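You operate a simulated robot arm through the tools that you are given. There is no shell and no other tool.

Carry out the task below with a simulated two-armed robot. There is one attempt and no reset: what you move stays moved.

## Task
Take the white dusting brush and leave it on the black board. Take the square tube and leave it on the cream sheet. Take the blue foam block and put it on the top of the packing bench. Put the green stone weight on the top of the teal board. Take the small teal pad and put it on the top of the side bench. Take the orange pad on the top of the big table and put it away on the top of the dark cabinet. Pick up the brown-lidded tub with one hand, pass it to the other hand and put it on the top of the plan chest. The order is free. Set down upright: blue foam block, small teal pad.

Only the result counts: the job must be done as asked and must still hold three seconds after the hand-in. Knocking over, shifting, dropping, spilling or breaking anything else fails it. Flat cloth is picked up by pressing the open fingertips on it (5 to 10 N) and closing them slowly along it; thin cloth reads only 2 to 8 mm in the jaws.

## Robot
Two 7-joint arms with two-finger grippers on one trunk, on a base that moves. Base frame: it is fixed to the floor where the robot stands at the start and does not move with it; the origin is under the middle of the robot, x ahead of it, y to its left, z up; the surface under the hand at the start is at about z = 0.88. Units: m, rad, N and s.
The left shoulder is at the start at [0.024, 0.217, 1.105], the right one opposite. With the tool pointing down near the work surface each hand reaches from about 0.2 to 0.76 m from the robot's upright axis, wherever it stands, measured 20 degrees to its own side. Places, roughly: black board (12x8x1 cm) [0.7, 0.1, 0.9]; blue foam block (9x4x5 cm) [0.6, 1, 1]; brown-lidded tub [-1.5, 1.25, 1]; cream sheet (18x13x1 cm) [0.7, -0.1, 0.9]; green stone weight (6x6x4 cm) [-1.4, 1.2, 0.9]; orange pad (10x8x6 cm) [-1.6, 0.9, 0.9]; small teal pad (5x4x6 cm) [-1.4, 1.1, 0.9]; square tube (4x4x10 cm) [0.5, -0.1, 0.9]; top of the dark cabinet [0.7, -0.1, 0.9]; top of the packing bench [-3.4, 3.4, 0.9]; top of the plan chest [-1.7, 3.2, 0.9]; top of the side bench [0.7, 3.2, 0.9]; top of the teal board [-1.5, 0.4, 0.9]; white dusting brush (8x4x5 cm) [0.5, -0.2, 0.9]. Payload 2.2 kg a hand.
The tool frame of a hand sits at the grasp point between the pads (the TCP): z along the fingers, y along the line on which they close. The tips reach 0.019 m beyond it. The gripper opens to 0.116 m; its body begins 0.07 m behind the TCP.
Orientation is told as [roll, pitch, yaw] about the base's x, y, z axes, in that order, counted from this pose: with the fingers straight down and closing along the base's y, the tool's x points along the base's -x, its y along +y and its z along -z.

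## Interface
- The arms move only by the tool move_arm. It takes "left_rows", "right_rows" or both (then of equal length, played together; a hand with none holds still); each is a list of rows, each an object (a shift or turn left out is 0, a gripper value left out holds the last) with "delta_pos": the shift along the tool's x, y, z in m, a list of three; "dr": the turn, a rotation vector about the tool's x, y, z in rad, a list of three; "jaw": the closure, from 0 (fully open) to 1 (shut). In form: [{"delta_pos": [x, y, z], "dr": [ax, ay, az], "jaw": jaw}, ...]. A call has 1 to 20 rows; each row shifts and turns the commanded pose from where the row before left it, along the tool's axes as they then stand. A row lasts 0.2 s, in which the tool goes at most 0.05 m and 0.15 rad; a call with a longer step from one row to the next is refused whole, and so is a gripper value outside its range. A pose out of reach is approached as far as the arm can. The call stops where the force on the tool passes 40 N (or 10 N more than at its start, if that is more) or the arm is blocked; 0.2 s more then pass. The fingers move at their own pace (about 0.2035 m/s each) and stop on an object; they squeeze with about 38 N. The grip force told is the motor's: it shows also when the fingers shut on nothing. Time passes only in rows, and 0.2 s behind the last, so rows that do not move let the fingers close. It gives the time, the measured TCP pose, the force on the tool (base axes), the opening and the grip force at its end, in the units of the frame above (readings bear some noise), with the torque about the TCP (base axes, N m) and any sound that the robot's microphone picked up, and new pictures: "pictures" is both (left out), scene, wrist or none (wrist: the cameras of the hands that moved).
- Cameras (640 x 400 px; columns grow to the right, rows downward): "scene" is now at [0.1339, 0.0151, 1.2898]; the picture's right is [0.15, -0.99, 0.00], its down [-0.43, -0.06, -0.90] and it looks along [0.89, 0.13, -0.43] (base axes); focal length 214 px, centre (320, 200). "left" rides on the left gripper at [0.069, 0.015, -0.097] in its tool frame; the picture's right is [-0.21, 0.98, 0.00], its down [-0.76, -0.17, -0.63] and it looks along [-0.62, -0.14, 0.77] (tool axes); focal length 251 px, centre (320, 200). "right" rides on the right gripper at [0.069, -0.015, -0.096] in its tool frame; the picture's right is [0.21, 0.98, 0.00], its down [-0.76, 0.17, -0.63] and it looks along [-0.62, 0.14, 0.77] (tool axes); focal length 251 px, centre (320, 200). There is no depth. A picture from a camera that has moved, and an enlarged one, comes with that camera's place and axes in the base frame and with its lens.
- raise_lower(by): moves the trunk up (or, below 0, down) by that many m; the arms and the scene camera ride with it, the base frame stays. It gives what a move gives, with no picture.
- drive_base(legs): drives the robot by 1 to 6 legs, each [ahead, left, turn to the left] in m, m and rad, along the robot's own axes; the way and the turn of a leg run together, so that a leg with both is an arc; at most 1.5 m and 3.142 rad a leg. The arms and the cameras ride along, it lands a little off, and it stops where it bumps. It gives what a move gives, and a new picture of the scene camera.
- aim_head(pan, tilt): turns the head with the scene camera to pan (to the left, within 1.396 rad either way) and tilt (down, from -0.506 to 1.204), counted from straight ahead of the robot. It gives what a move gives, and a new picture of the scene camera.
- close_up(camera, box): a new picture of the part [left, top, right, bottom] of that camera's present view, enlarged. No time passes.
- job_done(): hands the job in; it is judged then, once.

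Nothing tells you exact positions but the pictures and the camera data. Unless the task says otherwise, let go and move clear before handing in.

The tools are called after ">>>" as name(argument=value, ...) on one line, values as JSON. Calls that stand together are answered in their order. move_arm: Moves the arms, as the interface text tells. Its arguments: {"type":"object","properties":{"left_rows":{"type":"array","items":{"type":"object","properties":{"delta_pos":{"type":"array","items":{"type":"number"}},"dr":{"type":"array","items":{"type":"number"}},"jaw":{"type":"number"}}}},"right_rows":{"type":"array","items":{"type":"object","properties":{"delta_pos":{"type":"array","items":{"type":"number"}},"dr":{"type":"array","items":{"type":"number"}},"jaw":{"type":"number"}}}},"pictures":{"type":"string","enum":["both","scene","wrist","none"]}},"required":[]} The other tools are called the same way: raise_lower (by) moves the trunk up or down; drive_base (legs) drives the base; aim_head (pan, tilt) turns the head that bears the scene camera; close_up (camera, box) takes an enlarged picture of a part of a camera's view; job_done () hands the job in.

At the start:

```text
t: 0.0
left_eef_pos: [0.4772, 0.2952, 1.2104]
left_tcp_rot: [-0.001, 0.002, 0.0]
left_wrist_force: [-0.4, 0.5, -0.5]
left_torque: [0.0, -0.01, 0.0]
left_gripper_width: 0.1159
left_gripper_force: 0.0
right_eef_pos: [0.4668, -0.0764, 1.162]
right_tcp_rot: [-0.001, 0.002, -0.001]
right_wrist_force: [0.2, -0.4, 0.8]
right_torque: [-0.01, 0.01, 0.03]
right_gripper_width: 0.1161
right_gripper_force: 0.0
trunk travel left (down, up): [-0.25, 0.24]
robot x, y, heading: [0.001, -0.0009, -0.001]
head pan, tilt (commanded): [0.148, 0.443]
```

scene: 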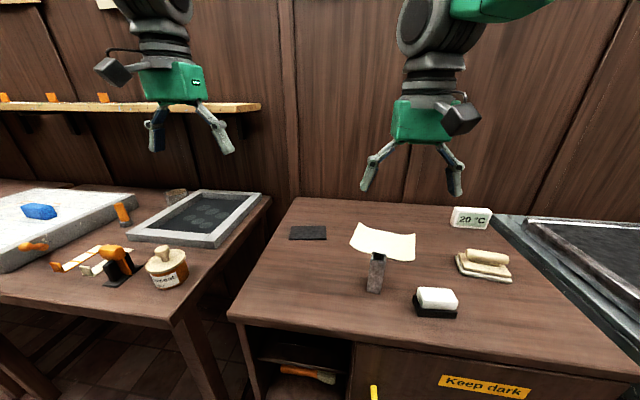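
right: 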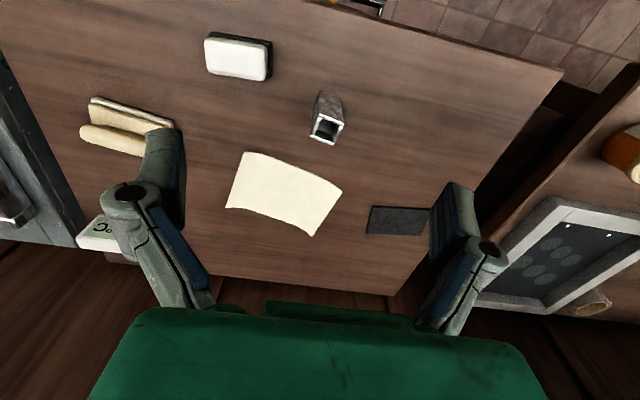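
left: 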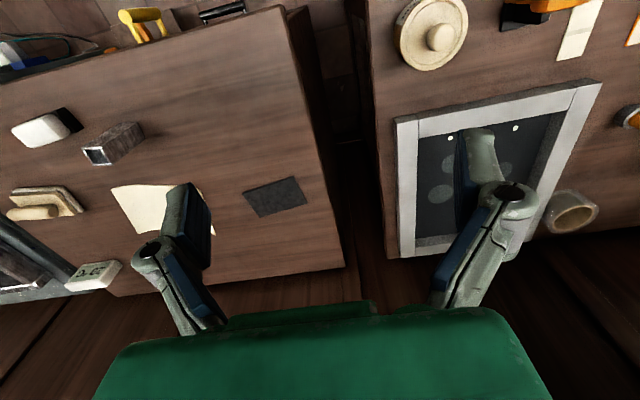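

The dark cabinet is straight ahead, with the black board, cream sheet, square tube and white brush on it. I'll take close-ups before I move anything.

>>> close_up(camera="scene", box=[220, 180, 540, 380])

>>> close_up(camera="right", box=[160, 0, 480, 260])

>>> close_up(camera="scene", box=[0, 160, 280, 340])

```text
2.00 times, centred on (380, 280) of scene
camera zoom: at [0.1339, 0.0151, 1.2898], right [0.15, -0.99, 0.0], down [-0.43, -0.06, -0.9], along [0.89, 0.13, -0.43], focal length 429 px, centre (200, 40)
```

zoom: 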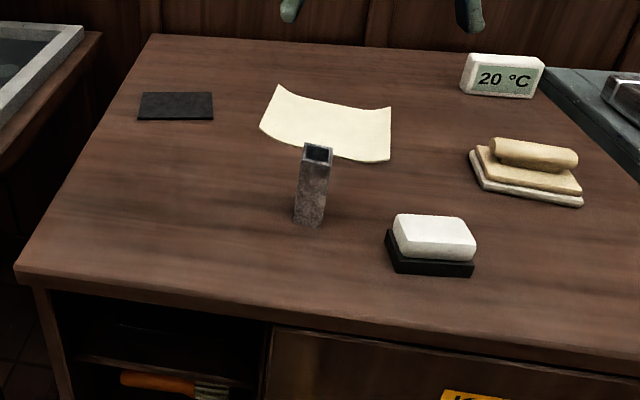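

```text
1.54 times, centred on (320, 130) of right
camera zoom: at [0.3975, -0.0924, 1.26], right [-0.21, 0.98, 0.0], down [0.76, 0.17, 0.63], along [0.62, 0.13, -0.78], focal length 387 px, centre (320, 308)
```

zoom: 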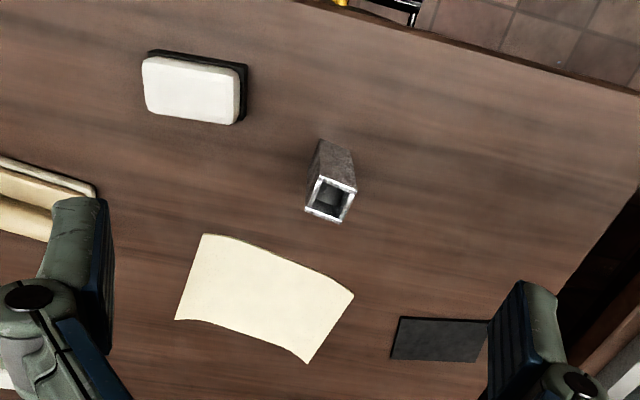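

```text
2.22 times, centred on (140, 250) of scene
camera zoom: at [0.1339, 0.0151, 1.2898], right [0.15, -0.99, 0.0], down [-0.43, -0.06, -0.9], along [0.89, 0.13, -0.43], focal length 477 px, centre (720, 89)
```

zoom: 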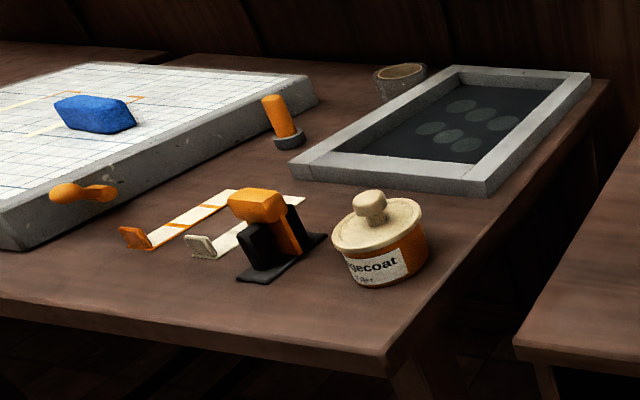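

The tube stands at about (0.516, -0.060), turned about -8°. The cream sheet's centre is about (0.704, -0.105), the brush is near (0.48, -0.18) and the black board near (0.707, 0.139). I'll bring the right hand above the tube first.

>>> move_arm(right_rows=[{"delta_pos": [-0.025, 0.008, 0], "jaw": 0}, {"delta_pos": [-0.024, 0.008, 0]}, {"dr": [0, 0, 0.14]}, {"delta_pos": [0, 0, 0.045]}, {"delta_pos": [0, 0, 0.045]}, {}], pictures="both")

```text
t: 1.4
left_eef_pos: [0.4725, 0.2964, 1.2128]
left_tcp_rot: [-0.002, -0.004, 0.001]
left_wrist_force: [0.0, -0.6, 0.6]
left_torque: [-0.01, 0.01, 0.01]
left_gripper_width: 0.1162
left_gripper_force: 0.0
right_eef_pos: [0.5129, -0.0615, 1.0734]
right_tcp_rot: [0.002, -0.003, -0.138]
right_wrist_force: [0.7, 0.1, 0.1]
right_torque: [0.02, 0.01, 0.0]
right_gripper_width: 0.116
right_gripper_force: 0.2
trunk travel left (down, up): [-0.25, 0.24]
robot x, y, heading: [0.0012, 0.0022, 0.001]
head pan, tilt (commanded): [0.148, 0.443]
camera scene: at [0.133, 0.0153, 1.29], right [0.15, -0.99, 0.0], down [-0.43, -0.06, -0.9], along [0.89, 0.13, -0.43], focal length 214 px, centre (320, 200)
camera right: at [0.4416, -0.0673, 1.1705], right [-0.08, 1.0, 0.0], down [0.77, 0.06, 0.63], along [0.63, 0.05, -0.77], focal length 251 px, centre (320, 200)
```

scene: 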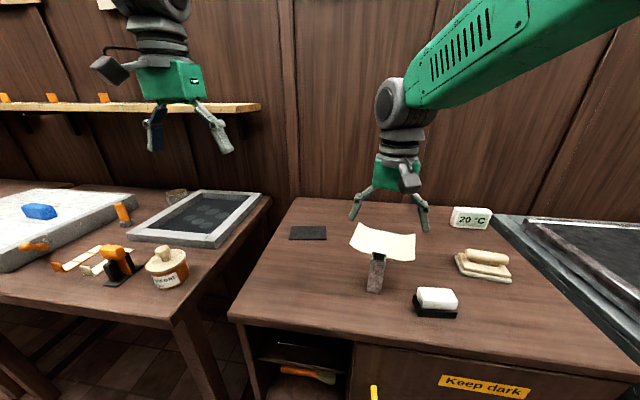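
right: 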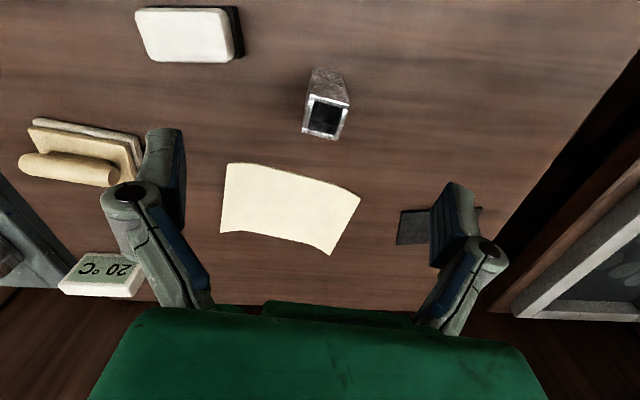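

The tube's top is centred at about (0.515, -0.058), and the hand is lined up with it. Next I'll lower, close and lift.

>>> move_arm(right_rows=[{"delta_pos": [-0.003, 0.003, 0.045]}, {"delta_pos": [0, 0, 0.045]}, {"delta_pos": [0, 0, 0.038]}, {}, {"jaw": 0.8}, {"jaw": 0.8}, {"jaw": 0.8}, {"jaw": 0.8}], pictures="both")

```text
t: 3.2
left_eef_pos: [0.4728, 0.2959, 1.2122]
left_tcp_rot: [-0.001, -0.002, 0.002]
left_wrist_force: [-0.2, -0.3, 0.8]
left_torque: [0.03, -0.03, 0.03]
left_gripper_width: 0.1162
left_gripper_force: 0.0
right_eef_pos: [0.5178, -0.0613, 0.9469]
right_tcp_rot: [0.0, -0.003, -0.142]
right_wrist_force: [0.2, -0.5, 4.2]
right_torque: [-0.15, -0.09, 0.0]
right_gripper_width: 0.0323
right_gripper_force: 38.2
trunk travel left (down, up): [-0.25, 0.24]
robot x, y, heading: [-0.0024, -0.0026, 0.003]
head pan, tilt (commanded): [0.148, 0.443]
camera scene: at [0.1339, 0.0154, 1.2899], right [0.15, -0.99, 0.0], down [-0.43, -0.06, -0.9], along [0.89, 0.13, -0.43], focal length 214 px, centre (320, 200)
camera right: at [0.446, -0.0656, 1.0443], right [-0.08, 1.0, 0.0], down [0.77, 0.06, 0.63], along [0.63, 0.05, -0.77], focal length 251 px, centre (320, 200)
```

scene: 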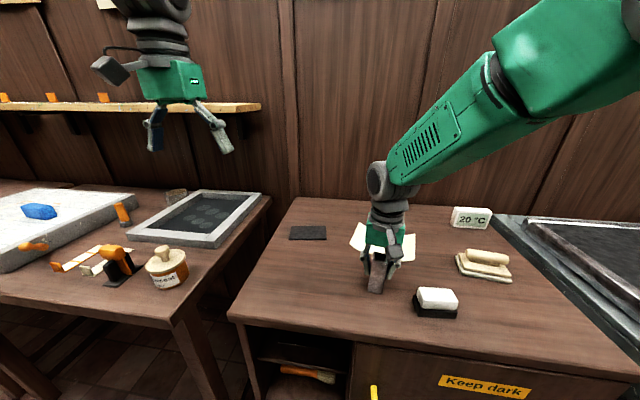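
right: 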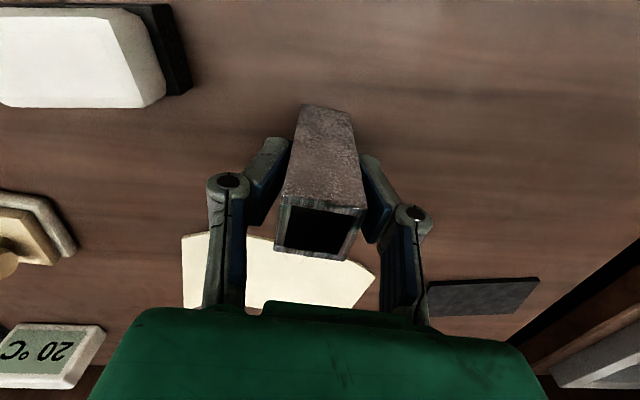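

I'm holding the tube; the jaws read 32 mm. I'll lift it and carry it over the cream sheet's centre.

>>> move_arm(right_rows=[{"delta_pos": [0, 0, -0.04]}, {"delta_pos": [0, 0, -0.03]}, {"delta_pos": [-0.0481, -0.0046, 0]}, {"delta_pos": [-0.0481, -0.0046, 0]}, {"delta_pos": [-0.0481, -0.0046, 0]}, {"delta_pos": [-0.0481, -0.0046, 0]}, {}], pictures="both")

```text
t: 4.8
left_eef_pos: [0.4701, 0.2949, 1.2147]
left_tcp_rot: [-0.003, -0.006, 0.0]
left_wrist_force: [0.4, 0.4, 0.1]
left_torque: [-0.04, -0.04, 0.01]
left_gripper_width: 0.1159
left_gripper_force: 0.0
right_eef_pos: [0.6883, -0.1015, 1.0198]
right_tcp_rot: [-0.002, -0.004, -0.14]
right_wrist_force: [-1.0, -0.2, -0.2]
right_torque: [-0.01, -0.06, 0.01]
right_gripper_width: 0.0322
right_gripper_force: 38.0
right hand out of reach, approached as far as the arm can: row 6
trunk travel left (down, up): [-0.25, 0.24]
robot x, y, heading: [0.0027, -0.0004, -0.005]
head pan, tilt (commanded): [0.148, 0.443]
camera scene: at [0.1324, 0.015, 1.2902], right [0.15, -0.99, 0.0], down [-0.43, -0.06, -0.9], along [0.89, 0.13, -0.43], focal length 214 px, centre (320, 200)
camera right: at [0.6161, -0.1066, 1.1168], right [-0.08, 1.0, 0.0], down [0.77, 0.06, 0.64], along [0.63, 0.05, -0.77], focal length 251 px, centre (320, 200)
```

scene: 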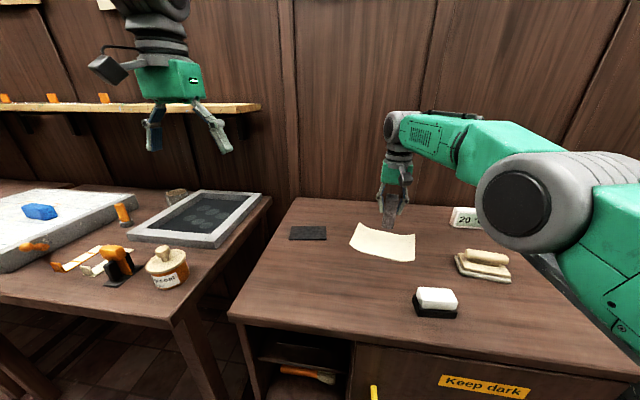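
right: 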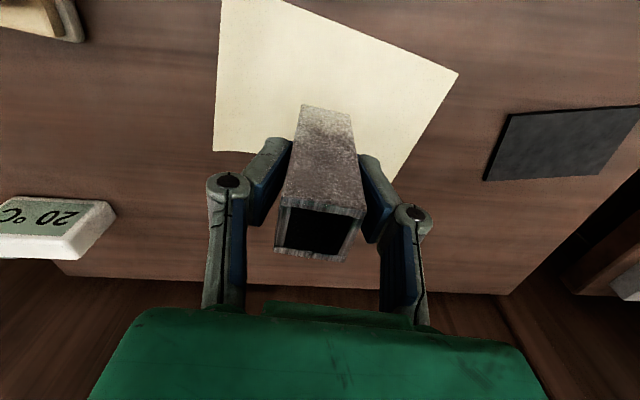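

The hand stops at x≈0.688, and the sheet's centre is about (0.702, -0.095), so the tube is still well inside the sheet. I'll lower gently.

>>> move_arm(right_rows=[{"delta_pos": [0, 0, 0.03]}, {"delta_pos": [0, 0, 0.025]}, {"delta_pos": [0, 0, 0.007]}, {}], pictures="both")

```text
t: 5.8
left_eef_pos: [0.473, 0.2954, 1.2123]
left_tcp_rot: [0.0, 0.0, 0.0]
left_wrist_force: [-0.1, -0.1, -0.8]
left_torque: [-0.01, -0.01, -0.02]
left_gripper_width: 0.1159
left_gripper_force: 0.0
right_eef_pos: [0.6891, -0.1019, 0.9551]
right_tcp_rot: [0.0, -0.002, -0.14]
right_wrist_force: [0.2, 0.3, -0.6]
right_torque: [0.03, 0.0, 0.0]
right_gripper_width: 0.0323
right_gripper_force: 37.9
trunk travel left (down, up): [-0.25, 0.24]
robot x, y, heading: [0.001, -0.0002, -0.003]
head pan, tilt (commanded): [0.148, 0.443]
camera scene: at [0.1352, 0.015, 1.2897], right [0.15, -0.99, 0.0], down [-0.43, -0.06, -0.9], along [0.89, 0.13, -0.43], focal length 214 px, centre (320, 200)
camera right: at [0.6177, -0.1081, 1.0531], right [-0.08, 1.0, 0.0], down [0.77, 0.06, 0.63], along [0.63, 0.05, -0.77], focal length 251 px, centre (320, 200)
```

scene: 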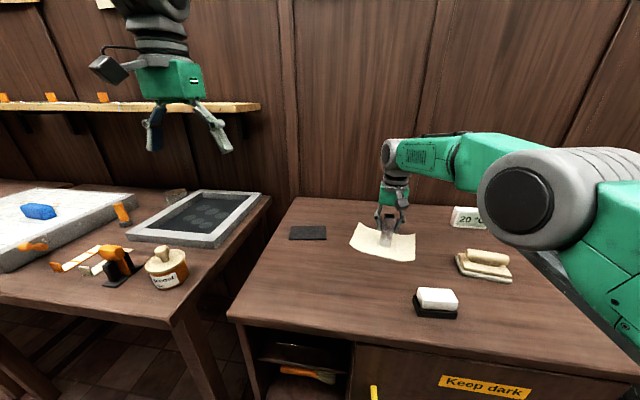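
right: 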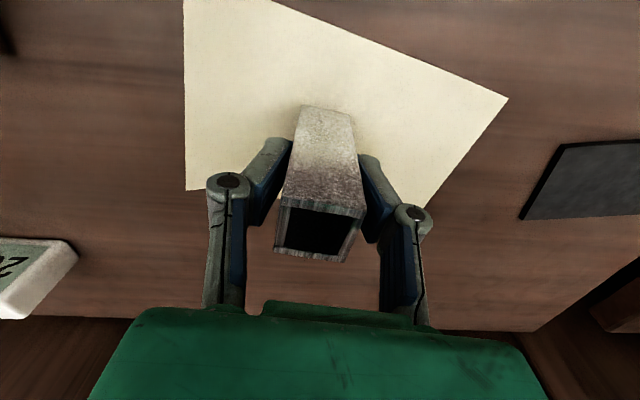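

>>> move_arm(right_rows=[{"delta_pos": [0, 0, 0.003]}, {"delta_pos": [0, 0, 0.002]}, {}], pictures="none")

>>> close_up(camera="scene", box=[330, 170, 450, 270])

```text
t: 6.6
left_eef_pos: [0.4708, 0.2959, 1.2125]
left_tcp_rot: [0.0, -0.002, 0.0]
left_wrist_force: [0.6, -0.1, 0.7]
left_torque: [0.0, -0.01, 0.0]
left_gripper_width: 0.1162
left_gripper_force: 0.0
right_eef_pos: [0.689, -0.1024, 0.9503]
right_tcp_rot: [0.0, -0.005, -0.139]
right_wrist_force: [0.0, -0.6, 5.4]
right_torque: [-0.17, -0.08, 0.03]
right_gripper_width: 0.0324
right_gripper_force: 38.3
trunk travel left (down, up): [-0.25, 0.24]
robot x, y, heading: [0.0039, -0.0011, -0.002]
head pan, tilt (commanded): [0.148, 0.443]
```

```text
4.00 times, centred on (390, 220) of scene
camera zoom: at [0.1345, 0.0151, 1.2898], right [0.15, -0.99, 0.0], down [-0.43, -0.06, -0.9], along [0.89, 0.13, -0.43], focal length 858 px, centre (40, 120)
```

zoom: 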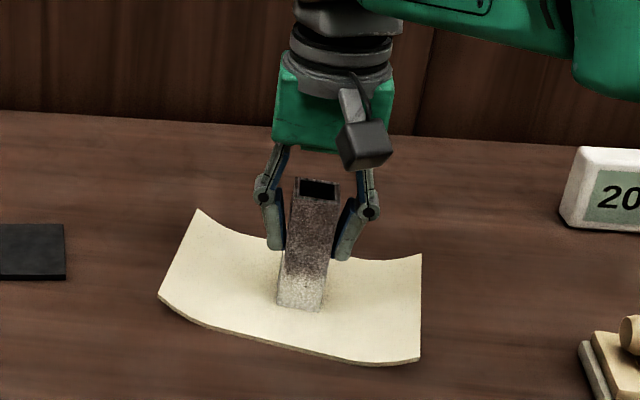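

The tube is touching the sheet at about 5 N, near its middle. I'll open and rise straight up.

>>> move_arm(right_rows=[{"delta_pos": [0, 0, 0.001]}, {"jaw": 0.5}, {"jaw": 0.4}, {}, {"delta_pos": [0, 0, -0.03]}, {"delta_pos": [0, 0, -0.04]}, {"delta_pos": [0, 0, -0.045]}, {"delta_pos": [0, 0, -0.045]}], pictures="both")

```text
t: 8.4
left_eef_pos: [0.4697, 0.2955, 1.2144]
left_tcp_rot: [-0.002, -0.005, 0.0]
left_wrist_force: [0.1, 0.2, 0.9]
left_torque: [-0.02, -0.05, -0.02]
left_gripper_width: 0.1161
left_gripper_force: 0.0
right_eef_pos: [0.6662, -0.0998, 1.1083]
right_tcp_rot: [-0.001, -0.001, -0.14]
right_wrist_force: [0.1, 0.5, 0.8]
right_torque: [-0.01, -0.05, -0.03]
right_gripper_width: 0.0699
right_gripper_force: 0.0
right hand out of reach, approached as far as the arm can: row 7, 8
trunk travel left (down, up): [-0.25, 0.24]
robot x, y, heading: [-0.0017, -0.0012, 0.0]
head pan, tilt (commanded): [0.148, 0.443]
camera scene: at [0.1311, 0.0153, 1.2902], right [0.15, -0.99, 0.0], down [-0.43, -0.06, -0.9], along [0.89, 0.13, -0.43], focal length 214 px, centre (320, 200)
camera right: at [0.5944, -0.1065, 1.2057], right [-0.08, 1.0, 0.0], down [0.77, 0.06, 0.63], along [0.63, 0.05, -0.77], focal length 251 px, centre (320, 200)
```

scene: 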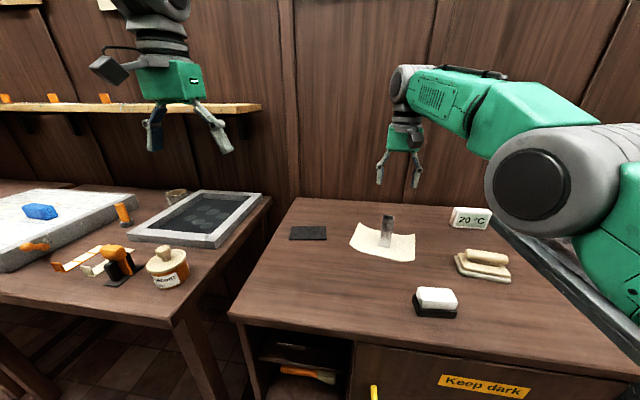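
right: 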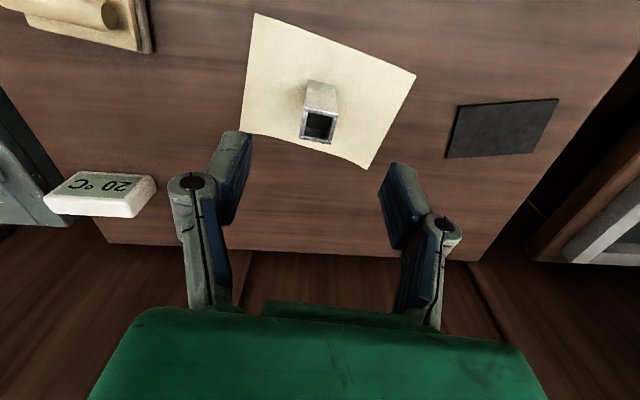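

The tube is standing on the sheet. Now I'll bring the right hand back above the brush to look at it more closely.

>>> move_arm(right_rows=[{"delta_pos": [0.0366, -0.0213, 0], "jaw": 0}, {"delta_pos": [0.0366, -0.0213, 0]}, {"delta_pos": [0.0366, -0.0213, 0]}, {"delta_pos": [0.0366, -0.0213, 0]}, {"delta_pos": [0.0366, -0.0213, 0]}, {}], pictures="wrist")

```text
t: 9.8
left_eef_pos: [0.4739, 0.2943, 1.2119]
left_tcp_rot: [0.001, 0.0, 0.002]
left_wrist_force: [0.5, -0.1, 0.8]
left_torque: [0.0, 0.01, 0.03]
left_gripper_width: 0.1159
left_gripper_force: 0.1
right_eef_pos: [0.4708, -0.1831, 1.1054]
right_tcp_rot: [0.0, -0.002, -0.141]
right_wrist_force: [-0.5, -0.4, -0.2]
right_torque: [-0.03, 0.05, 0.02]
right_gripper_width: 0.1159
right_gripper_force: 0.1
trunk travel left (down, up): [-0.25, 0.24]
robot x, y, heading: [0.0034, -0.0015, 0.0]
head pan, tilt (commanded): [0.148, 0.443]
camera right: at [0.3991, -0.1889, 1.2031], right [-0.08, 1.0, 0.0], down [0.77, 0.06, 0.63], along [0.63, 0.05, -0.77], focal length 251 px, centre (320, 200)
```

right: 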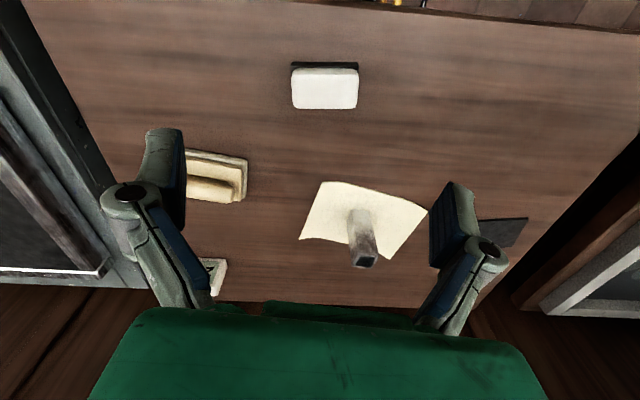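

The brush's top is centred at about (0.474, -0.177), its long side within +4.5° of base y. I'll line the right hand up with that long side and lower partway to check.

>>> move_arm(right_rows=[{"dr": [0, 0, -0.11]}, {"dr": [0, 0, -0.108]}, {"delta_pos": [-0.004, 0.006, 0.045]}, {"delta_pos": [0, 0, 0.045]}, {"delta_pos": [0, 0, 0.03]}, {}], pictures="both")

>>> close_up(camera="scene", box=[360, 220, 520, 330])

```text
t: 11.2
left_eef_pos: [0.473, 0.2948, 1.2125]
left_tcp_rot: [-0.001, -0.001, 0.002]
left_wrist_force: [-0.3, 0.6, -0.1]
left_torque: [0.03, 0.03, 0.0]
left_gripper_width: 0.1158
left_gripper_force: 0.2
right_eef_pos: [0.4722, -0.178, 0.9858]
right_tcp_rot: [-0.002, -0.002, 0.078]
right_wrist_force: [0.4, 0.6, 0.3]
right_torque: [0.02, 0.02, 0.03]
right_gripper_width: 0.1161
right_gripper_force: 0.0
trunk travel left (down, up): [-0.25, 0.24]
robot x, y, heading: [-0.0018, 0.0002, 0.003]
head pan, tilt (commanded): [0.148, 0.443]
camera scene: at [0.1339, 0.0146, 1.2898], right [0.15, -0.99, 0.0], down [-0.43, -0.06, -0.9], along [0.89, 0.13, -0.43], focal length 214 px, centre (320, 200)
camera right: at [0.4036, -0.1976, 1.0837], right [-0.29, 0.96, 0.0], down [0.74, 0.23, 0.63], along [0.61, 0.18, -0.77], focal length 251 px, centre (320, 200)
```

scene: 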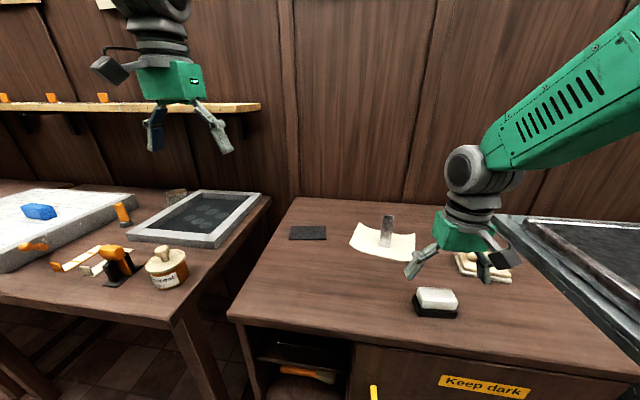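
right: 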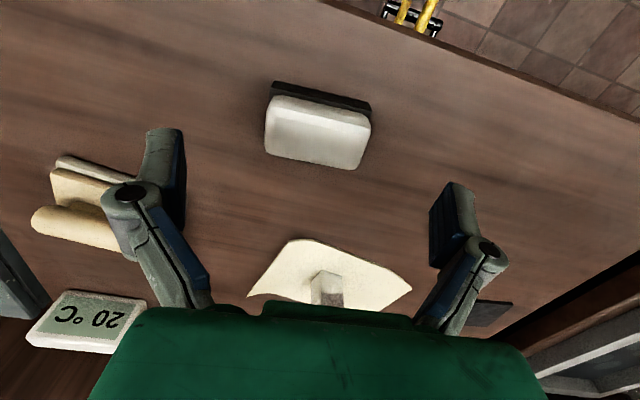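

```text
3.64 times, centred on (440, 275) of scene
camera zoom: at [0.1339, 0.0146, 1.2898], right [0.15, -0.99, 0.0], down [-0.43, -0.06, -0.9], along [0.89, 0.13, -0.43], focal length 780 px, centre (-116, -73)
```

zoom: 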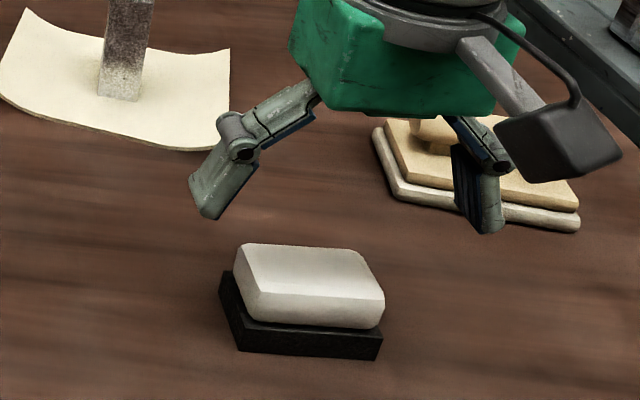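

Lined up. I'll lower around the brush and close.

>>> move_arm(right_rows=[{"delta_pos": [0, 0, 0.04]}, {"delta_pos": [0, 0, 0.032]}, {}, {"jaw": 0.6}, {"jaw": 0.6}, {"jaw": 0.6}, {}], pictures="both")

```text
t: 12.8
left_eef_pos: [0.4739, 0.2946, 1.2122]
left_tcp_rot: [0.0, -0.002, -0.001]
left_wrist_force: [0.1, -0.3, -0.9]
left_torque: [-0.04, 0.0, 0.0]
left_gripper_width: 0.116
left_gripper_force: 0.2
right_eef_pos: [0.472, -0.1768, 0.9144]
right_tcp_rot: [-0.001, -0.001, 0.079]
right_wrist_force: [-0.1, -1.3, 3.9]
right_torque: [-0.21, -0.07, -0.03]
right_gripper_width: 0.0747
right_gripper_force: 38.4
trunk travel left (down, up): [-0.25, 0.24]
robot x, y, heading: [-0.0007, -0.0013, -0.002]
head pan, tilt (commanded): [0.148, 0.443]
camera scene: at [0.1337, 0.0146, 1.2899], right [0.15, -0.99, 0.0], down [-0.43, -0.06, -0.9], along [0.89, 0.13, -0.43], focal length 214 px, centre (320, 200)
camera right: at [0.4038, -0.1979, 1.0125], right [-0.29, 0.96, 0.0], down [0.74, 0.23, 0.63], along [0.61, 0.18, -0.77], focal length 251 px, centre (320, 200)
```

scene: 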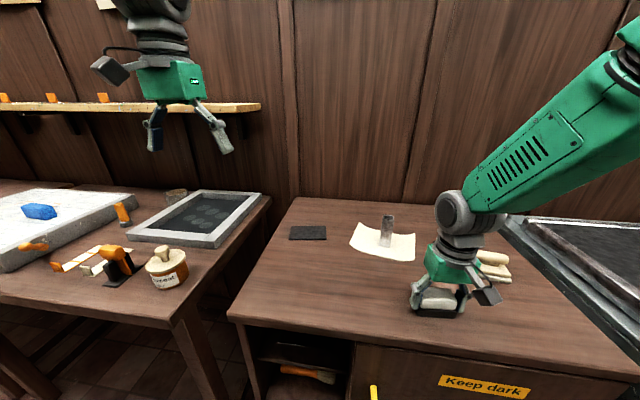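
right: 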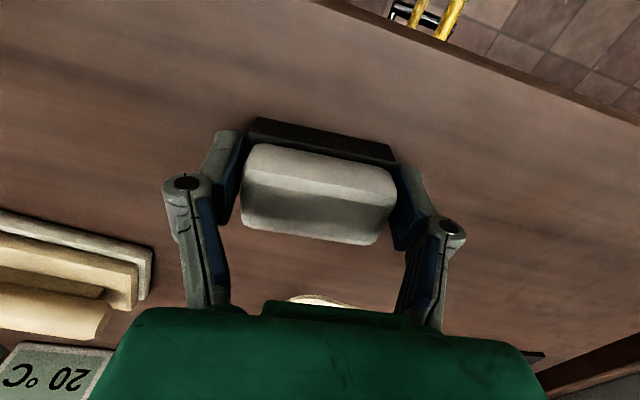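

The brush is gripped. I'll lift it, then turn the base left so the right arm can reach the black board.

>>> move_arm(right_rows=[{"delta_pos": [0, 0, -0.03]}, {"delta_pos": [0, 0, -0.045]}, {"delta_pos": [0, 0, -0.045]}, {}], pictures="none")

>>> drive_base(legs=[[0, 0, 0.6]])

>>> aim_head(pan=-0.4, tilt=0.55)

>>> close_up(camera="right", box=[0, 0, 640, 400])

```text
t: 13.8
left_eef_pos: [0.4733, 0.2943, 1.2114]
left_tcp_rot: [-0.001, 0.001, 0.0]
left_wrist_force: [-0.6, 0.3, -1.7]
left_torque: [-0.02, 0.01, -0.03]
left_gripper_width: 0.1159
left_gripper_force: 0.1
right_eef_pos: [0.4752, -0.1771, 1.0332]
right_tcp_rot: [-0.001, -0.001, 0.077]
right_wrist_force: [-0.8, -0.1, -0.6]
right_torque: [0.0, 0.02, 0.02]
right_gripper_width: 0.0747
right_gripper_force: 37.7
trunk travel left (down, up): [-0.25, 0.24]
robot x, y, heading: [0.0018, -0.002, -0.002]
head pan, tilt (commanded): [0.148, 0.443]
```

```text
t: 15.8
left_eef_pos: [0.2239, 0.5091, 1.2129]
left_tcp_rot: [0.0, -0.002, 0.602]
left_wrist_force: [0.1, 0.3, 0.0]
left_torque: [0.04, 0.02, -0.01]
left_gripper_width: 0.116
left_gripper_force: 0.1
right_eef_pos: [0.4928, 0.1215, 1.0326]
right_tcp_rot: [-0.001, -0.003, 0.682]
right_wrist_force: [0.0, 0.1, -0.6]
right_torque: [-0.01, 0.01, 0.01]
right_gripper_width: 0.0745
right_gripper_force: 38.3
trunk travel left (down, up): [-0.25, 0.24]
robot x, y, heading: [0.0013, 0.0047, 0.602]
head pan, tilt (commanded): [0.148, 0.443]
camera scene: at [0.1032, 0.0865, 1.2898], right [0.68, -0.73, 0.0], down [-0.32, -0.3, -0.9], along [0.66, 0.62, -0.43], focal length 214 px, centre (320, 200)
```

scene: 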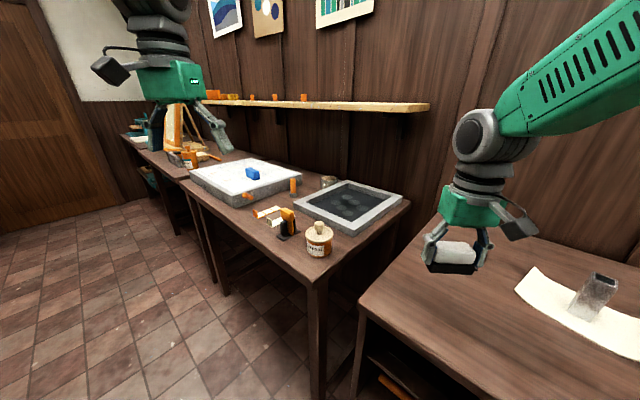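

```text
t: 16.8
left_eef_pos: [0.2198, 0.5099, 1.2127]
left_tcp_rot: [0.0, -0.001, 0.604]
left_wrist_force: [0.2, -0.3, 0.4]
left_torque: [0.0, 0.03, 0.04]
left_gripper_width: 0.1163
left_gripper_force: 0.1
right_eef_pos: [0.4898, 0.1214, 1.0341]
right_tcp_rot: [0.0, -0.004, 0.683]
right_wrist_force: [-0.6, 0.2, -1.0]
right_torque: [-0.02, 0.02, -0.01]
right_gripper_width: 0.0747
right_gripper_force: 38.1
trunk travel left (down, up): [-0.25, 0.24]
robot x, y, heading: [0.0023, 0.0042, 0.599]
head pan, tilt (commanded): [-0.4, 0.55]
camera scene: at [0.1232, 0.0429, 1.2802], right [0.2, -0.98, 0.0], down [-0.51, -0.11, -0.85], along [0.83, 0.17, -0.53], focal length 214 px, centre (320, 200)
```

scene: 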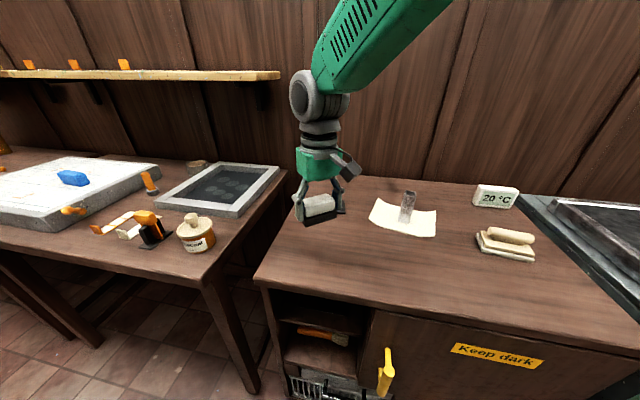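

```text
1.00 times, centred on (320, 200) of right (not enlarged: the box is as wide or as high as the picture)
camera zoom: at [0.4446, 0.0654, 1.1318], right [-0.78, 0.62, 0.0], down [0.48, 0.6, 0.64], along [0.4, 0.5, -0.77], focal length 251 px, centre (320, 200)
```

zoom: 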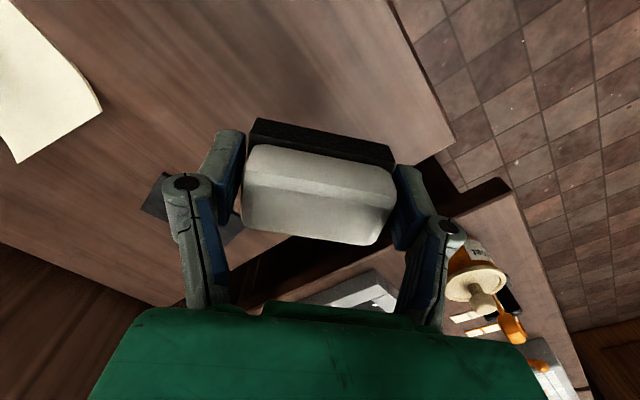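

The robot has turned left, with the hand at (0.491, 0.122). The board is centred near (0.71, 0.14) and turned about +9°. I'll straighten the brush to match and move over the board.

>>> move_arm(right_rows=[{"dr": [0, 0, 0.1305]}, {"dr": [0, 0, 0.1305]}, {"dr": [0, 0, 0.1305]}, {"dr": [0, 0, 0.1305]}, {"delta_pos": [-0.0437, -0.0033, 0]}, {"delta_pos": [-0.0437, -0.0033, 0]}, {"delta_pos": [-0.0437, -0.0033, 0]}, {"delta_pos": [-0.0437, -0.0033, 0]}, {"delta_pos": [-0.0437, -0.0033, 0]}, {}], pictures="both")

```text
t: 19.0
left_eef_pos: [0.2204, 0.5081, 1.2159]
left_tcp_rot: [0.0, -0.006, 0.604]
left_wrist_force: [-1.0, 0.5, 0.1]
left_torque: [-0.01, 0.0, -0.01]
left_gripper_width: 0.1162
left_gripper_force: 0.1
right_eef_pos: [0.7077, 0.138, 1.0371]
right_tcp_rot: [0.0, -0.003, 0.158]
right_wrist_force: [-0.5, 0.2, 0.0]
right_torque: [0.03, -0.02, 0.02]
right_gripper_width: 0.0747
right_gripper_force: 38.0
trunk travel left (down, up): [-0.25, 0.24]
robot x, y, heading: [-0.0026, 0.0008, 0.608]
head pan, tilt (commanded): [-0.4, 0.55]
camera scene: at [0.1239, 0.0419, 1.2802], right [0.2, -0.98, 0.0], down [-0.51, -0.11, -0.85], along [0.83, 0.17, -0.53], focal length 214 px, centre (320, 200)
camera right: at [0.6412, 0.112, 1.1341], right [-0.37, 0.93, 0.0], down [0.72, 0.28, 0.64], along [0.59, 0.23, -0.77], focal length 251 px, centre (320, 200)
```

scene: 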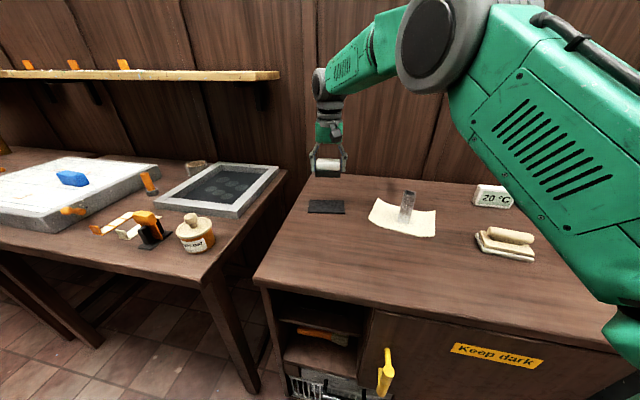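
right: 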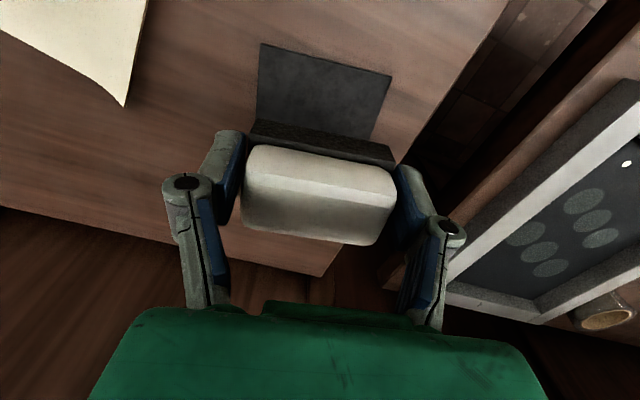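

The wrist view puts the board's centre near (0.714, 0.141). I'll nudge over and lower.

>>> move_arm(right_rows=[{"delta_pos": [-0.006, 0.002, 0.04]}, {"delta_pos": [0, 0, 0.04]}, {"delta_pos": [0, 0, 0.022]}, {}], pictures="both")

>>> close_up(camera="scene", box=[280, 130, 400, 230])

```text
t: 20.0
left_eef_pos: [0.2204, 0.5086, 1.2135]
left_tcp_rot: [0.001, -0.002, 0.602]
left_wrist_force: [0.8, 0.1, -0.4]
left_torque: [-0.05, 0.04, -0.02]
left_gripper_width: 0.1159
left_gripper_force: 0.0
right_eef_pos: [0.7156, 0.1418, 0.9337]
right_tcp_rot: [0.002, -0.004, 0.16]
right_wrist_force: [0.2, 0.2, -0.2]
right_torque: [0.01, 0.01, -0.03]
right_gripper_width: 0.0745
right_gripper_force: 38.5
trunk travel left (down, up): [-0.25, 0.24]
robot x, y, heading: [0.0017, 0.0007, 0.61]
head pan, tilt (commanded): [-0.4, 0.55]
camera scene: at [0.1247, 0.0429, 1.2801], right [0.2, -0.98, 0.0], down [-0.51, -0.11, -0.85], along [0.83, 0.17, -0.53], focal length 214 px, centre (320, 200)
camera right: at [0.6478, 0.1152, 1.0307], right [-0.37, 0.93, 0.0], down [0.72, 0.28, 0.64], along [0.59, 0.23, -0.77], focal length 251 px, centre (320, 200)
```

scene: 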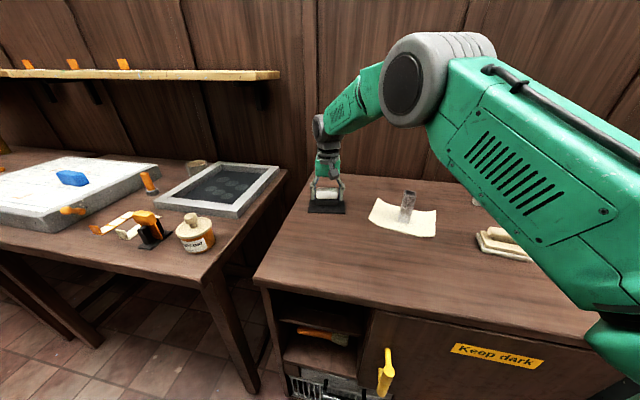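
right: 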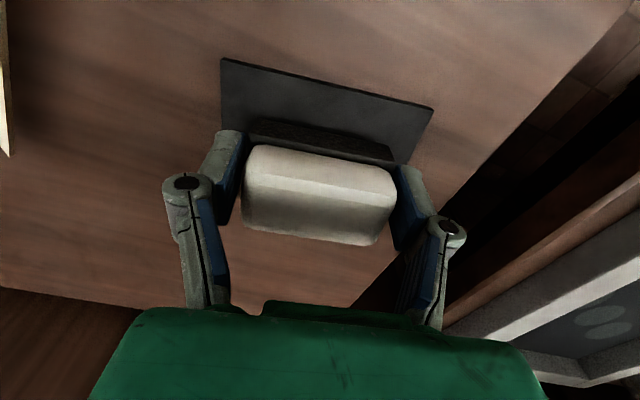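

```text
4.00 times, centred on (340, 180) of scene
camera zoom: at [0.1247, 0.0429, 1.2801], right [0.2, -0.98, 0.0], down [-0.51, -0.11, -0.85], along [0.83, 0.17, -0.53], focal length 858 px, centre (240, 280)
```

zoom: 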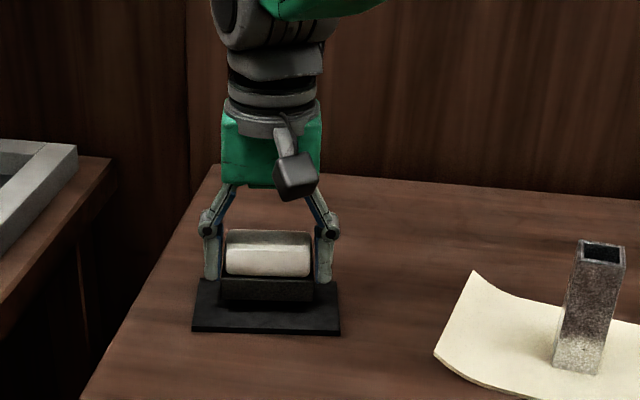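

>>> move_arm(right_rows=[{"delta_pos": [-0.002, 0, 0.006]}, {"delta_pos": [0, 0, 0.003]}, {}], pictures="none")

```text
t: 20.8
left_eef_pos: [0.2206, 0.5082, 1.2131]
left_tcp_rot: [0.0, -0.003, 0.602]
left_wrist_force: [0.2, 0.4, -0.1]
left_torque: [-0.02, 0.04, -0.01]
left_gripper_width: 0.1159
left_gripper_force: 0.1
right_eef_pos: [0.7169, 0.1436, 0.9242]
right_tcp_rot: [0.003, -0.003, 0.16]
right_wrist_force: [0.9, -0.2, -0.4]
right_torque: [-0.01, 0.03, -0.02]
right_gripper_width: 0.0748
right_gripper_force: 38.1
trunk travel left (down, up): [-0.25, 0.24]
robot x, y, heading: [-0.0004, 0.0022, 0.605]
head pan, tilt (commanded): [-0.4, 0.55]
```

>>> move_arm(right_rows=[{"delta_pos": [0, 0, 0.003]}, {"delta_pos": [0, 0, 0.002]}, {}], pictures="none")

>>> close_up(camera="scene", box=[290, 160, 370, 225])

```text
t: 21.6
left_eef_pos: [0.2208, 0.5077, 1.2129]
left_tcp_rot: [0.001, -0.002, 0.603]
left_wrist_force: [0.2, 0.3, -0.8]
left_torque: [0.0, 0.0, -0.01]
left_gripper_width: 0.1163
left_gripper_force: 0.1
right_eef_pos: [0.7169, 0.1418, 0.9215]
right_tcp_rot: [0.002, -0.004, 0.158]
right_wrist_force: [2.0, -1.5, 8.4]
right_torque: [-0.36, -0.15, 0.06]
right_gripper_width: 0.0747
right_gripper_force: 37.9
trunk travel left (down, up): [-0.25, 0.24]
robot x, y, heading: [-0.002, 0.0007, 0.602]
head pan, tilt (commanded): [-0.4, 0.55]
```

```text
6.15 times, centred on (330, 192) of scene
camera zoom: at [0.1236, 0.0424, 1.2803], right [0.2, -0.98, 0.0], down [-0.51, -0.11, -0.85], along [0.83, 0.17, -0.53], focal length 1320 px, centre (258, 246)
```

zoom: 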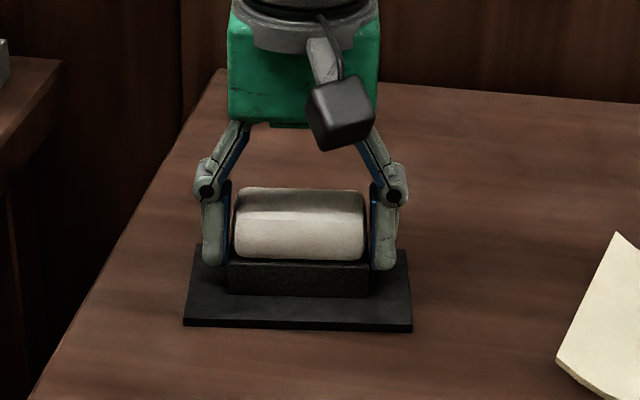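

The brush is resting on the board with 8 N. I'll open, rise and pull the hand back.

>>> move_arm(right_rows=[{"jaw": 0.2}, {"jaw": 0.1}, {}, {"delta_pos": [0, 0, -0.03]}, {"delta_pos": [0, 0, -0.045]}, {"delta_pos": [0, 0, -0.045]}, {"delta_pos": [0.03, 0, -0.035]}, {"delta_pos": [0.045, 0, 0]}, {"delta_pos": [0.045, 0, 0]}, {"delta_pos": [0.045, 0, 0]}], pictures="both")

```text
t: 23.8
left_eef_pos: [0.217, 0.5089, 1.2142]
left_tcp_rot: [-0.001, -0.006, 0.604]
left_wrist_force: [0.6, -0.5, 0.8]
left_torque: [-0.03, -0.05, 0.01]
left_gripper_width: 0.1159
left_gripper_force: 0.0
right_eef_pos: [0.5502, 0.1185, 1.0772]
right_tcp_rot: [0.002, -0.006, 0.161]
right_wrist_force: [-0.4, -1.0, 0.9]
right_torque: [0.02, -0.05, 0.02]
right_gripper_width: 0.1042
right_gripper_force: 0.1
trunk travel left (down, up): [-0.25, 0.24]
robot x, y, heading: [0.0013, 0.0017, 0.6]
head pan, tilt (commanded): [-0.4, 0.55]
camera scene: at [0.1202, 0.0423, 1.2806], right [0.2, -0.98, 0.0], down [-0.51, -0.11, -0.85], along [0.83, 0.17, -0.52], focal length 214 px, centre (320, 200)
camera right: at [0.4828, 0.0918, 1.1737], right [-0.37, 0.93, 0.0], down [0.72, 0.28, 0.64], along [0.59, 0.23, -0.77], focal length 251 px, centre (320, 200)
```

scene: 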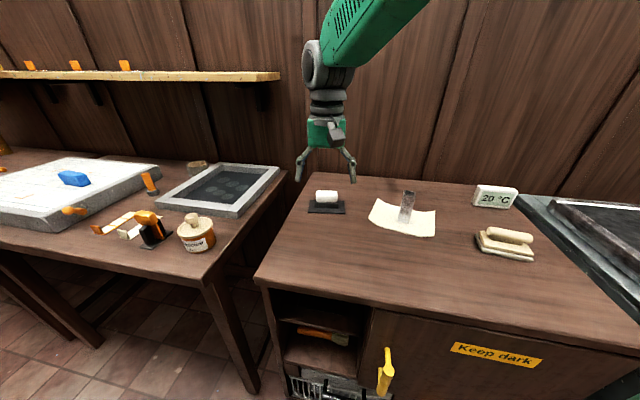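
right: 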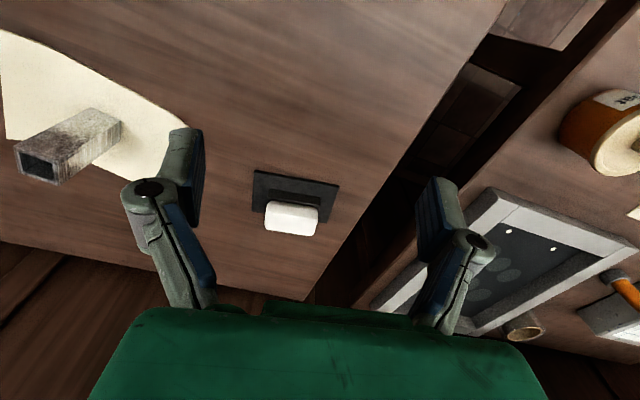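

The brush is on the board. Next I'll raise and tuck the right hand, straighten the base and slide left to face the blue foam block.

>>> move_arm(right_rows=[{"dr": [0, 0, -0.147], "delta_pos": [0, 0, -0.04], "jaw": 0}, {"dr": [0, 0, -0.147], "delta_pos": [0, 0, -0.04]}, {"dr": [0, 0, -0.147], "delta_pos": [0, 0, -0.04]}, {"delta_pos": [0.045, 0, 0]}, {"delta_pos": [0.045, 0, 0]}, {}], pictures="none")

>>> drive_base(legs=[[0, 0, -0.6], [0, 0.75, 0]])

>>> aim_head(pan=0.3, tilt=0.5)

```text
t: 25.2
left_eef_pos: [0.2253, 0.5058, 1.2141]
left_tcp_rot: [0.002, -0.002, 0.605]
left_wrist_force: [-0.2, -0.3, 0.8]
left_torque: [-0.02, 0.02, -0.01]
left_gripper_width: 0.1161
left_gripper_force: 0.1
right_eef_pos: [0.4814, 0.0625, 1.1928]
right_tcp_rot: [0.004, -0.002, 0.6]
right_wrist_force: [-0.1, -0.1, -0.2]
right_torque: [0.01, 0.0, -0.02]
right_gripper_width: 0.116
right_gripper_force: 0.0
trunk travel left (down, up): [-0.25, 0.24]
robot x, y, heading: [-0.0011, 0.0002, 0.602]
head pan, tilt (commanded): [-0.4, 0.55]
```

```text
t: 30.9
left_eef_pos: [0.4715, 1.0425, 1.2145]
left_tcp_rot: [0.002, -0.004, -0.003]
left_wrist_force: [0.2, 0.0, -0.4]
left_torque: [0.0, -0.01, -0.01]
left_gripper_width: 0.116
left_gripper_force: 0.0
right_eef_pos: [0.43, 0.5331, 1.1938]
right_tcp_rot: [0.001, -0.004, -0.005]
right_wrist_force: [-0.4, 0.0, 0.2]
right_torque: [0.01, -0.01, -0.01]
right_gripper_width: 0.1162
right_gripper_force: 0.0
trunk travel left (down, up): [-0.25, 0.24]
robot x, y, heading: [-0.0007, 0.7542, -0.001]
head pan, tilt (commanded): [-0.4, 0.55]
camera scene: at [0.1264, 0.7149, 1.2802], right [-0.39, -0.92, 0.0], down [-0.48, 0.21, -0.85], along [0.78, -0.33, -0.53], focal length 214 px, centre (320, 200)
```

scene: 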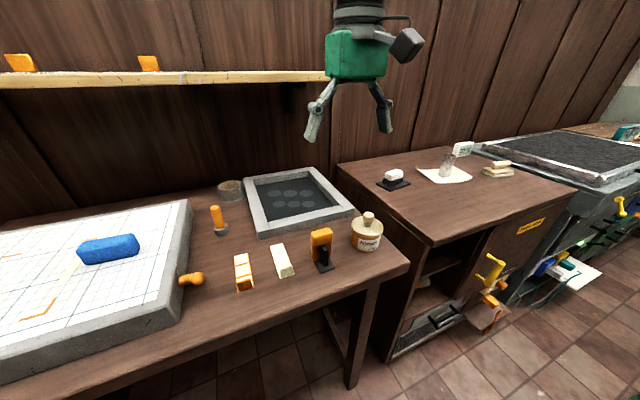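

```text
t: 32.0
left_eef_pos: [0.4688, 1.045, 1.2145]
left_tcp_rot: [0.0, -0.004, -0.003]
left_wrist_force: [-0.1, 0.9, 0.2]
left_torque: [0.01, -0.02, -0.01]
left_gripper_width: 0.1161
left_gripper_force: 0.1
right_eef_pos: [0.4288, 0.5349, 1.1964]
right_tcp_rot: [-0.001, -0.005, -0.005]
right_wrist_force: [0.5, 0.1, -0.5]
right_torque: [0.01, 0.0, -0.02]
right_gripper_width: 0.1158
right_gripper_force: 0.0
trunk travel left (down, up): [-0.25, 0.24]
robot x, y, heading: [0.0009, 0.7486, -0.002]
head pan, tilt (commanded): [0.3, 0.499]
camera scene: at [0.1308, 0.779, 1.2848], right [0.29, -0.96, 0.0], down [-0.46, -0.14, -0.88], along [0.84, 0.26, -0.48], focal length 214 px, centre (320, 200)
```

scene: 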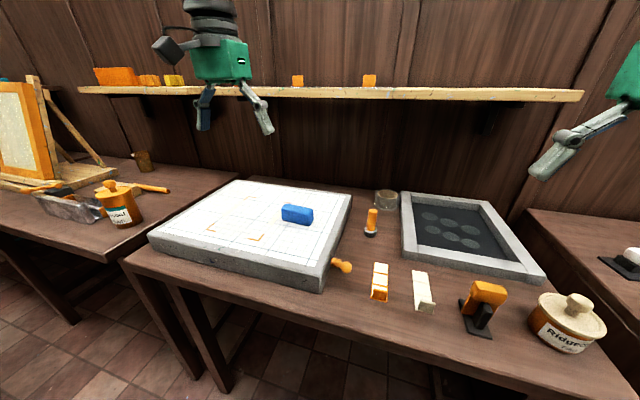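

The blue block sits near (0.58, 0.985) on the raised grid board. I'll check the left wrist view.

>>> close_up(camera="left", box=[0, 0, 640, 400])

>>> close_up(camera="scene", box=[220, 160, 380, 260])

```text
1.00 times, centred on (320, 200) of left (not enlarged: the box is as wide or as high as the picture)
camera zoom: at [0.3992, 1.0604, 1.3105], right [0.22, 0.98, 0.0], down [0.75, -0.17, 0.64], along [0.62, -0.14, -0.77], focal length 251 px, centre (320, 200)
```

zoom: 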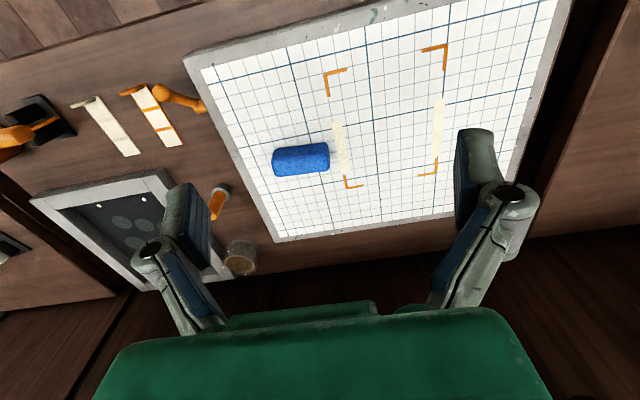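

```text
4.00 times, centred on (300, 210) of scene
camera zoom: at [0.1308, 0.779, 1.2848], right [0.29, -0.96, 0.0], down [-0.46, -0.14, -0.88], along [0.84, 0.26, -0.48], focal length 858 px, centre (400, 160)
```

zoom: 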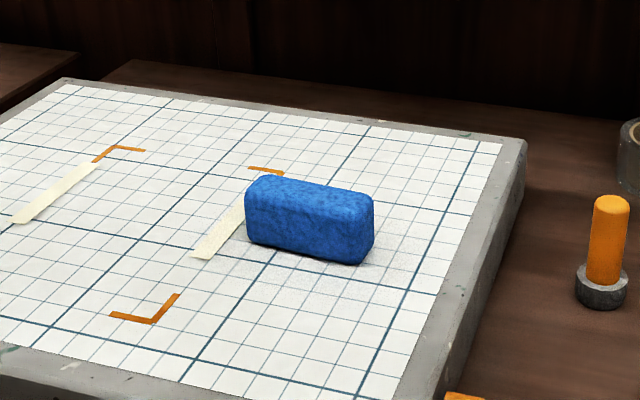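

>>> close_up(camera="left", box=[250, 120, 350, 195])

```text
5.33 times, centred on (300, 158) of left
camera zoom: at [0.3992, 1.0604, 1.3105], right [0.22, 0.98, 0.0], down [0.75, -0.17, 0.64], along [0.62, -0.14, -0.77], focal length 1341 px, centre (427, 427)
```

zoom: 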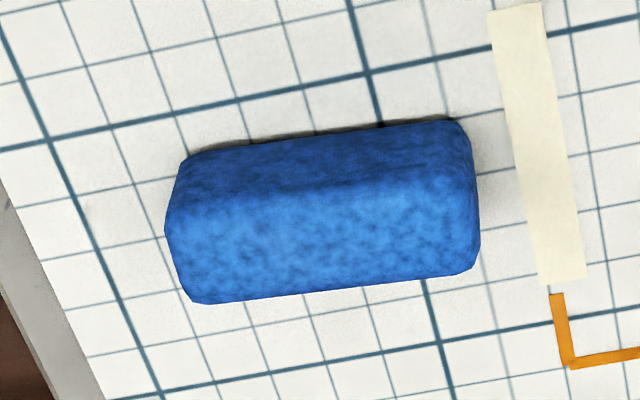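

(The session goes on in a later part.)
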